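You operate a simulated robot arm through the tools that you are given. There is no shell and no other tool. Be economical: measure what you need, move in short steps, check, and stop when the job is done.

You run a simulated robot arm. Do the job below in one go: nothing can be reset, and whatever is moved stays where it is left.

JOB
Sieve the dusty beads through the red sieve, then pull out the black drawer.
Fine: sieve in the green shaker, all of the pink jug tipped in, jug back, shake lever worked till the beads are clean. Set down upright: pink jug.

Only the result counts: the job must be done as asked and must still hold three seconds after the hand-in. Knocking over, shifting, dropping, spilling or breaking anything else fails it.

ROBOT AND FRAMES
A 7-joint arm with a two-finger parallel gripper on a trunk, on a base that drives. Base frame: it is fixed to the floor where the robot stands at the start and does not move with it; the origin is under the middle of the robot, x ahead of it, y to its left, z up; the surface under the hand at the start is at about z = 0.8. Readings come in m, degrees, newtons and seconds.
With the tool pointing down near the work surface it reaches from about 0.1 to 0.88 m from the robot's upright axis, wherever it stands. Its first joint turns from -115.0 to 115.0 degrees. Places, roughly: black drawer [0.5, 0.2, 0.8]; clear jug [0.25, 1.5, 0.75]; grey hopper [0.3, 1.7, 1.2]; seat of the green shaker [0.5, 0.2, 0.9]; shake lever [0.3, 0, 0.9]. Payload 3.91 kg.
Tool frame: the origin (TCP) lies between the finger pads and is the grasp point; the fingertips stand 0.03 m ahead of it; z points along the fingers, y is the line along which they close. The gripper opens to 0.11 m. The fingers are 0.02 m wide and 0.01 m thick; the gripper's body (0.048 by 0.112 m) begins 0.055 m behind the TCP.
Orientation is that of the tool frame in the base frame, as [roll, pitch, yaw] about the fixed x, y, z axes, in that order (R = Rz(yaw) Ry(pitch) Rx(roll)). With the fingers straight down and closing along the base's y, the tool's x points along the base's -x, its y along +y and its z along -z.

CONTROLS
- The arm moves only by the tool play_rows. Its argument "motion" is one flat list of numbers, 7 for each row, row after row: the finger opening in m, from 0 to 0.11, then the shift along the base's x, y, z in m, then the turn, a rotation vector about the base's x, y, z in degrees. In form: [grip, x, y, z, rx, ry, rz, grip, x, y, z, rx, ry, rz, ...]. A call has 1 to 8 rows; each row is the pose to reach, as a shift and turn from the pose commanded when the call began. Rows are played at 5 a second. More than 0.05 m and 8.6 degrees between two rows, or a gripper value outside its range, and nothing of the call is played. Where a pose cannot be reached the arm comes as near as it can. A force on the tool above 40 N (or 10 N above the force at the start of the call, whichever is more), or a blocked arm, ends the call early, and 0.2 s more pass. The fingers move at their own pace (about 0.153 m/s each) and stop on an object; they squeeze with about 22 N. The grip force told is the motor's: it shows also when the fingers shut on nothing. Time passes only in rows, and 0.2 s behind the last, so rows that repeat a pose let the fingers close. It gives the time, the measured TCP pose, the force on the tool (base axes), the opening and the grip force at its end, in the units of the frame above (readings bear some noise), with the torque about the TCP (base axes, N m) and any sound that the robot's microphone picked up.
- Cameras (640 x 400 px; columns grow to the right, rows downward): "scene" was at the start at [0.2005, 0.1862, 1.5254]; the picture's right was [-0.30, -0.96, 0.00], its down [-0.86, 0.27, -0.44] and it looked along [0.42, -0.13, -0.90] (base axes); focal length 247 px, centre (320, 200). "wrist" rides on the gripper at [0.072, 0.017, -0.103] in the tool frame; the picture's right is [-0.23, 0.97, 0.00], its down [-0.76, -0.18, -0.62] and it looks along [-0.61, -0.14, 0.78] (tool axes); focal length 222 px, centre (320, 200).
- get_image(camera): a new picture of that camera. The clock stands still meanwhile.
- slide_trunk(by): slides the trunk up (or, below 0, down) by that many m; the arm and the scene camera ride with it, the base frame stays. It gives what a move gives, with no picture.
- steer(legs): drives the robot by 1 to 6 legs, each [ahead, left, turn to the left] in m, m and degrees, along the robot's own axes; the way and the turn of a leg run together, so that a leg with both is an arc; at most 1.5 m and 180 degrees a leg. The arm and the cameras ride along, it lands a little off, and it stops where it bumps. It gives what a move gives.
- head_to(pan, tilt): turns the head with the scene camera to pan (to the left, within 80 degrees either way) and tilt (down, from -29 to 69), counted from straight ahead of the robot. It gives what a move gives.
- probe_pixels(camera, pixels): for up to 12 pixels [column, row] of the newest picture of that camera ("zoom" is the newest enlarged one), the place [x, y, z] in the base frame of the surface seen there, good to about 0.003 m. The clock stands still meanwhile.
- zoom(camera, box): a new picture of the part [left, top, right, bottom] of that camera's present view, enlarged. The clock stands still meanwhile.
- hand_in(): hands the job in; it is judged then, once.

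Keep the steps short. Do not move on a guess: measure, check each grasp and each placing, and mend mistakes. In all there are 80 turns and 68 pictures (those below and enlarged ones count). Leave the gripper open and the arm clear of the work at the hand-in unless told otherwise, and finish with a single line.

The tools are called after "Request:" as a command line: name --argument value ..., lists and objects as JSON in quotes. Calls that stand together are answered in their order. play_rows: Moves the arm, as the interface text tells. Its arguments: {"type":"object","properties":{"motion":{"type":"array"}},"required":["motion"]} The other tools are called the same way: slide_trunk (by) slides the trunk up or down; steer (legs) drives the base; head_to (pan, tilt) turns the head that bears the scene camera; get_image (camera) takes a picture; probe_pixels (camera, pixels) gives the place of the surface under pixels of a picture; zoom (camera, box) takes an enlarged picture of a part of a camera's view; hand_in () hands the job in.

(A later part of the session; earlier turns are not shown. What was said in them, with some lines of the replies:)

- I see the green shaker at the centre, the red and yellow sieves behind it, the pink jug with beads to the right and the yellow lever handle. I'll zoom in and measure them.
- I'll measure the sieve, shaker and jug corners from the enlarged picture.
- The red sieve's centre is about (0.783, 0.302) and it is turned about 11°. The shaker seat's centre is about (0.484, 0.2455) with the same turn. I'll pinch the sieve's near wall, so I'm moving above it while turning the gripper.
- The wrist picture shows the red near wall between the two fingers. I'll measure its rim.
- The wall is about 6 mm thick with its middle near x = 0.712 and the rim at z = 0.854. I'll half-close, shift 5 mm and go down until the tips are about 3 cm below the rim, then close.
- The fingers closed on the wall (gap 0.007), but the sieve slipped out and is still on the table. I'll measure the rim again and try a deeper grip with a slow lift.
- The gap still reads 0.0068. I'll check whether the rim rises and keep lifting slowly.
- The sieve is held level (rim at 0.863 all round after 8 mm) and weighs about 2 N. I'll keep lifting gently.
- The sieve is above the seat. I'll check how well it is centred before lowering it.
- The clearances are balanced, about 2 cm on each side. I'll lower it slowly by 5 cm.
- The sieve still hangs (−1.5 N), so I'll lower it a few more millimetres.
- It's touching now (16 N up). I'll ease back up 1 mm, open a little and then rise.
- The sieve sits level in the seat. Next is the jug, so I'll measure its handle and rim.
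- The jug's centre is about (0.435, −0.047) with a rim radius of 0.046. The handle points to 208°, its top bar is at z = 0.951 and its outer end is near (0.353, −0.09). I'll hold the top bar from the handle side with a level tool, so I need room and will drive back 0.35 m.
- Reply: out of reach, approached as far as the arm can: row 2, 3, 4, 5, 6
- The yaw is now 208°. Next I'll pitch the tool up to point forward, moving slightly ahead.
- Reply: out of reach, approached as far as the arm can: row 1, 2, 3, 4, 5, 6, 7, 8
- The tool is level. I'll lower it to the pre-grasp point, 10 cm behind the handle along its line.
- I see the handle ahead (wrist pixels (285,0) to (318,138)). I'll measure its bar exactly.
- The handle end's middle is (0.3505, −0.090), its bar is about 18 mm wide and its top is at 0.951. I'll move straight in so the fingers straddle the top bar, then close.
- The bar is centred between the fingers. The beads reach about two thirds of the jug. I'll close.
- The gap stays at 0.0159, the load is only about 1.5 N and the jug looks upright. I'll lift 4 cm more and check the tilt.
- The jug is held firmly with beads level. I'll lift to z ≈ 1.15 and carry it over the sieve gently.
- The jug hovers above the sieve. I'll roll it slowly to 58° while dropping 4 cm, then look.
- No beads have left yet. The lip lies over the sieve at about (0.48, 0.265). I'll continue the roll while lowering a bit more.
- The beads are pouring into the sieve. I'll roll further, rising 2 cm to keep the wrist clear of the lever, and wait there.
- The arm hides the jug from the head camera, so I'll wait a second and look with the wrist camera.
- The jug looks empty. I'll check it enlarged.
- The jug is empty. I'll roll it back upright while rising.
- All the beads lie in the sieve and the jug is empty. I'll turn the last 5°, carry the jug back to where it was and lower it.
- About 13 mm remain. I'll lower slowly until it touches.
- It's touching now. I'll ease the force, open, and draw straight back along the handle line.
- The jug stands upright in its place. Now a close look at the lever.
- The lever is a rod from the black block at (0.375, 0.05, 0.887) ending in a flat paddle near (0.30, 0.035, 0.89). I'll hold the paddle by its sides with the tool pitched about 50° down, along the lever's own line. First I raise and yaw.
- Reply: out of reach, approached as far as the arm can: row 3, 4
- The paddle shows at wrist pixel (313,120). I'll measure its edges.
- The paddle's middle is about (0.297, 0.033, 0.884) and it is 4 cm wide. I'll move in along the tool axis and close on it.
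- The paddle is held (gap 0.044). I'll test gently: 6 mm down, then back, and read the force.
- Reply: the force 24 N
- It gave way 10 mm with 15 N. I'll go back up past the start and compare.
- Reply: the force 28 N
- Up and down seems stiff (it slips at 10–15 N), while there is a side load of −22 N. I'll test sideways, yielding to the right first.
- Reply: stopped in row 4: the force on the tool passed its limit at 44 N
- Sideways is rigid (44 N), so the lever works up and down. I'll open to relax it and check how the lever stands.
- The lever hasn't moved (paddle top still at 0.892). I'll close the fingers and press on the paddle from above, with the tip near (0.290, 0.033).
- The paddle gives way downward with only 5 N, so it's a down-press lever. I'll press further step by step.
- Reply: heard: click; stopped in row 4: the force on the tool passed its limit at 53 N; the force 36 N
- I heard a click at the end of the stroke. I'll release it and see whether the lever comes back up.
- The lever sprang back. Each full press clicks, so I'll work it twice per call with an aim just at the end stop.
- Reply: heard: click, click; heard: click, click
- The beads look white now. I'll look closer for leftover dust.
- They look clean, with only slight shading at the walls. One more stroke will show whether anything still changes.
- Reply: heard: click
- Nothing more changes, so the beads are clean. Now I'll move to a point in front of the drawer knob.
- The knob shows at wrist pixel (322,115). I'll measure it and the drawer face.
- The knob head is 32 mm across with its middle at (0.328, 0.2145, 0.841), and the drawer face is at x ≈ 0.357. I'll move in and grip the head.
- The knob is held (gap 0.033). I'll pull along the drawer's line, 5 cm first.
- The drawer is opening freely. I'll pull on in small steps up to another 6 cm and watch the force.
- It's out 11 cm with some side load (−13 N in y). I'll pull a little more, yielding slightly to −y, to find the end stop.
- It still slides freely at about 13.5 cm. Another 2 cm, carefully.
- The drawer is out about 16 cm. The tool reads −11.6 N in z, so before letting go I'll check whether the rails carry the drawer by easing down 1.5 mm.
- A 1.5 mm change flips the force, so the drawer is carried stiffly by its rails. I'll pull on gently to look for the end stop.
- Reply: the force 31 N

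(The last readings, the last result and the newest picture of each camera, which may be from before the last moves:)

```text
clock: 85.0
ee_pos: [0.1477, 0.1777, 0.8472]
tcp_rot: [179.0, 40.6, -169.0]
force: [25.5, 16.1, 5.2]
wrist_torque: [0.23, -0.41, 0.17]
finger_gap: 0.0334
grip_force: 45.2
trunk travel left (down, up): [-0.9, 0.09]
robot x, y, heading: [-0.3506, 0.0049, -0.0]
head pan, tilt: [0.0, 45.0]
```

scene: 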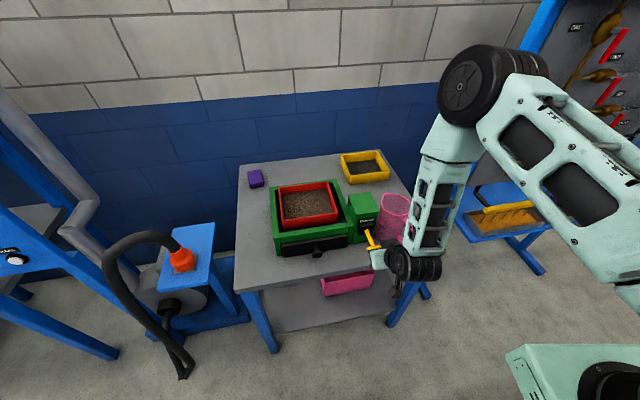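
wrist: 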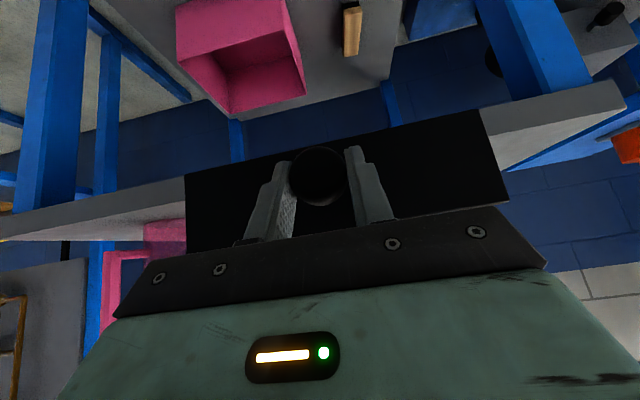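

That's the end stop (+25 N in x, about 18 cm out). I'll ease off, open, and draw the hand back and up.

Request:
play_rows --motion '[0, 0.003, 0.002, 0, 0, 0, 0, 0.03, 0.003, 0.002, 0, 0, 0, 0, 0.06, 0.003, 0.002, 0, 0, 0, 0, 0.07, 0.003, 0.002, 0, 0, 0, 0, 0.07, -0.02, -0.003, 0.03, 0, 0, 0, 0.07, -0.04, -0.006, 0.065, 0, 0, 0, 0.07, -0.05, -0.008, 0.11, 0, 0, 0, 0.07, -0.06, -0.01, 0.155, 0, 0, 0]'

Request:
play_rows --motion '[0.08, 0, -0.04, 0.02, 0, 0, 0, 0.1, 0, -0.085, 0.04, 0, 0, 0, 0.1, 0, -0.13, 0.06, 0, 0, 0, 0.1, 0, -0.175, 0.07, 0, 0, 0, 0.1, 0, -0.22, 0.08, 0, 0, 0]'

Request:
zoom --camera "scene" --box '[220, 130, 460, 310]'

```text
clock: 86.8
ee_pos: [0.0873, 0.1677, 1.0]
tcp_rot: [179.2, 40.2, -168.8]
force: [0.4, 0.2, -0.2]
wrist_torque: [-0.02, -0.02, 0.02]
finger_gap: 0.0698
grip_force: 0.0
trunk travel left (down, up): [-0.9, 0.09]
robot x, y, heading: [-0.3518, 0.0001, 0.0]
head pan, tilt: [0.0, 45.0]
```

```text
clock: 88.0
ee_pos: [0.1933, 0.0301, 1.0066]
tcp_rot: [179.2, 40.2, -168.8]
force: [-1.7, 1.0, 0.0]
wrist_torque: [-0.04, -0.07, -0.08]
finger_gap: 0.1
grip_force: 0.0
out of reach, approached as far as the arm can: row 1, 2, 3, 4, 5
trunk travel left (down, up): [-0.9, 0.09]
robot x, y, heading: [-0.3509, 0.0011, 0.0]
head pan, tilt: [0.0, 45.0]
```

```text
2.22 times, centred on (340, 220) of scene
```

zoom: 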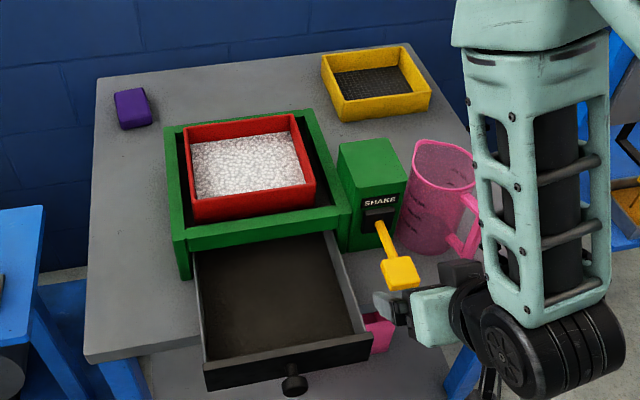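

The drawer is fully out, and the sieve, jug and lever are all fine. I'll back the robot away 0.25 m so the arm is clear, and check once more.

Request:
steer --legs '[[-0.25, 0, 0]]'

Request:
get_image --camera "scene"

Request:
zoom --camera "scene" --box '[220, 110, 440, 260]'

```text
clock: 89.8
ee_pos: [-0.0552, 0.029, 1.0062]
tcp_rot: [179.2, 40.3, -169.0]
force: [0.6, 0.6, 0.6]
wrist_torque: [0.0, -0.04, 0.0]
finger_gap: 0.1001
grip_force: 0.2
trunk travel left (down, up): [-0.9, 0.09]
robot x, y, heading: [-0.6003, 0.0003, -0.2]
head pan, tilt: [0.0, 45.0]
```

```text
9 pictures are left
```

scene: 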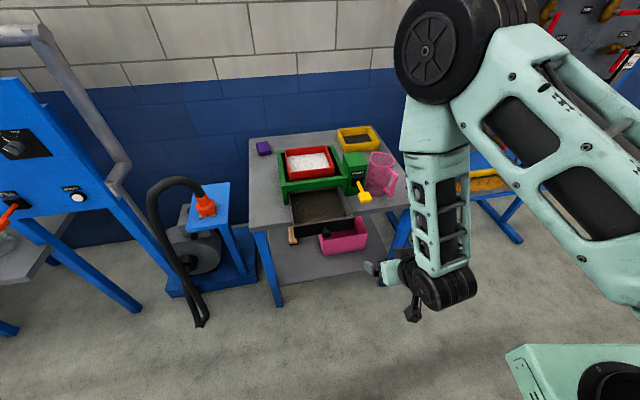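

```text
2.67 times, centred on (330, 185) of scene
```

zoom: 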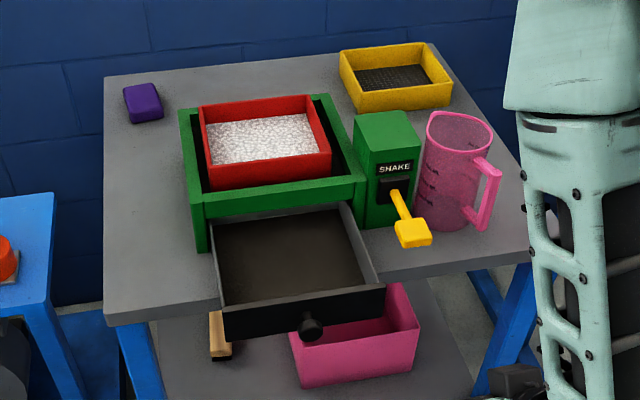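

Everything is in place: clean beads in the red sieve, jug upright where it was, drawer out, gripper open and clear. Handing in.

Request:
hand_in

```text
The job is handed in.
```

The beads are sieved clean in the red sieve on the green shaker, the emptied pink jug is back upright in its place, and the black drawer is pulled out to its end stop.
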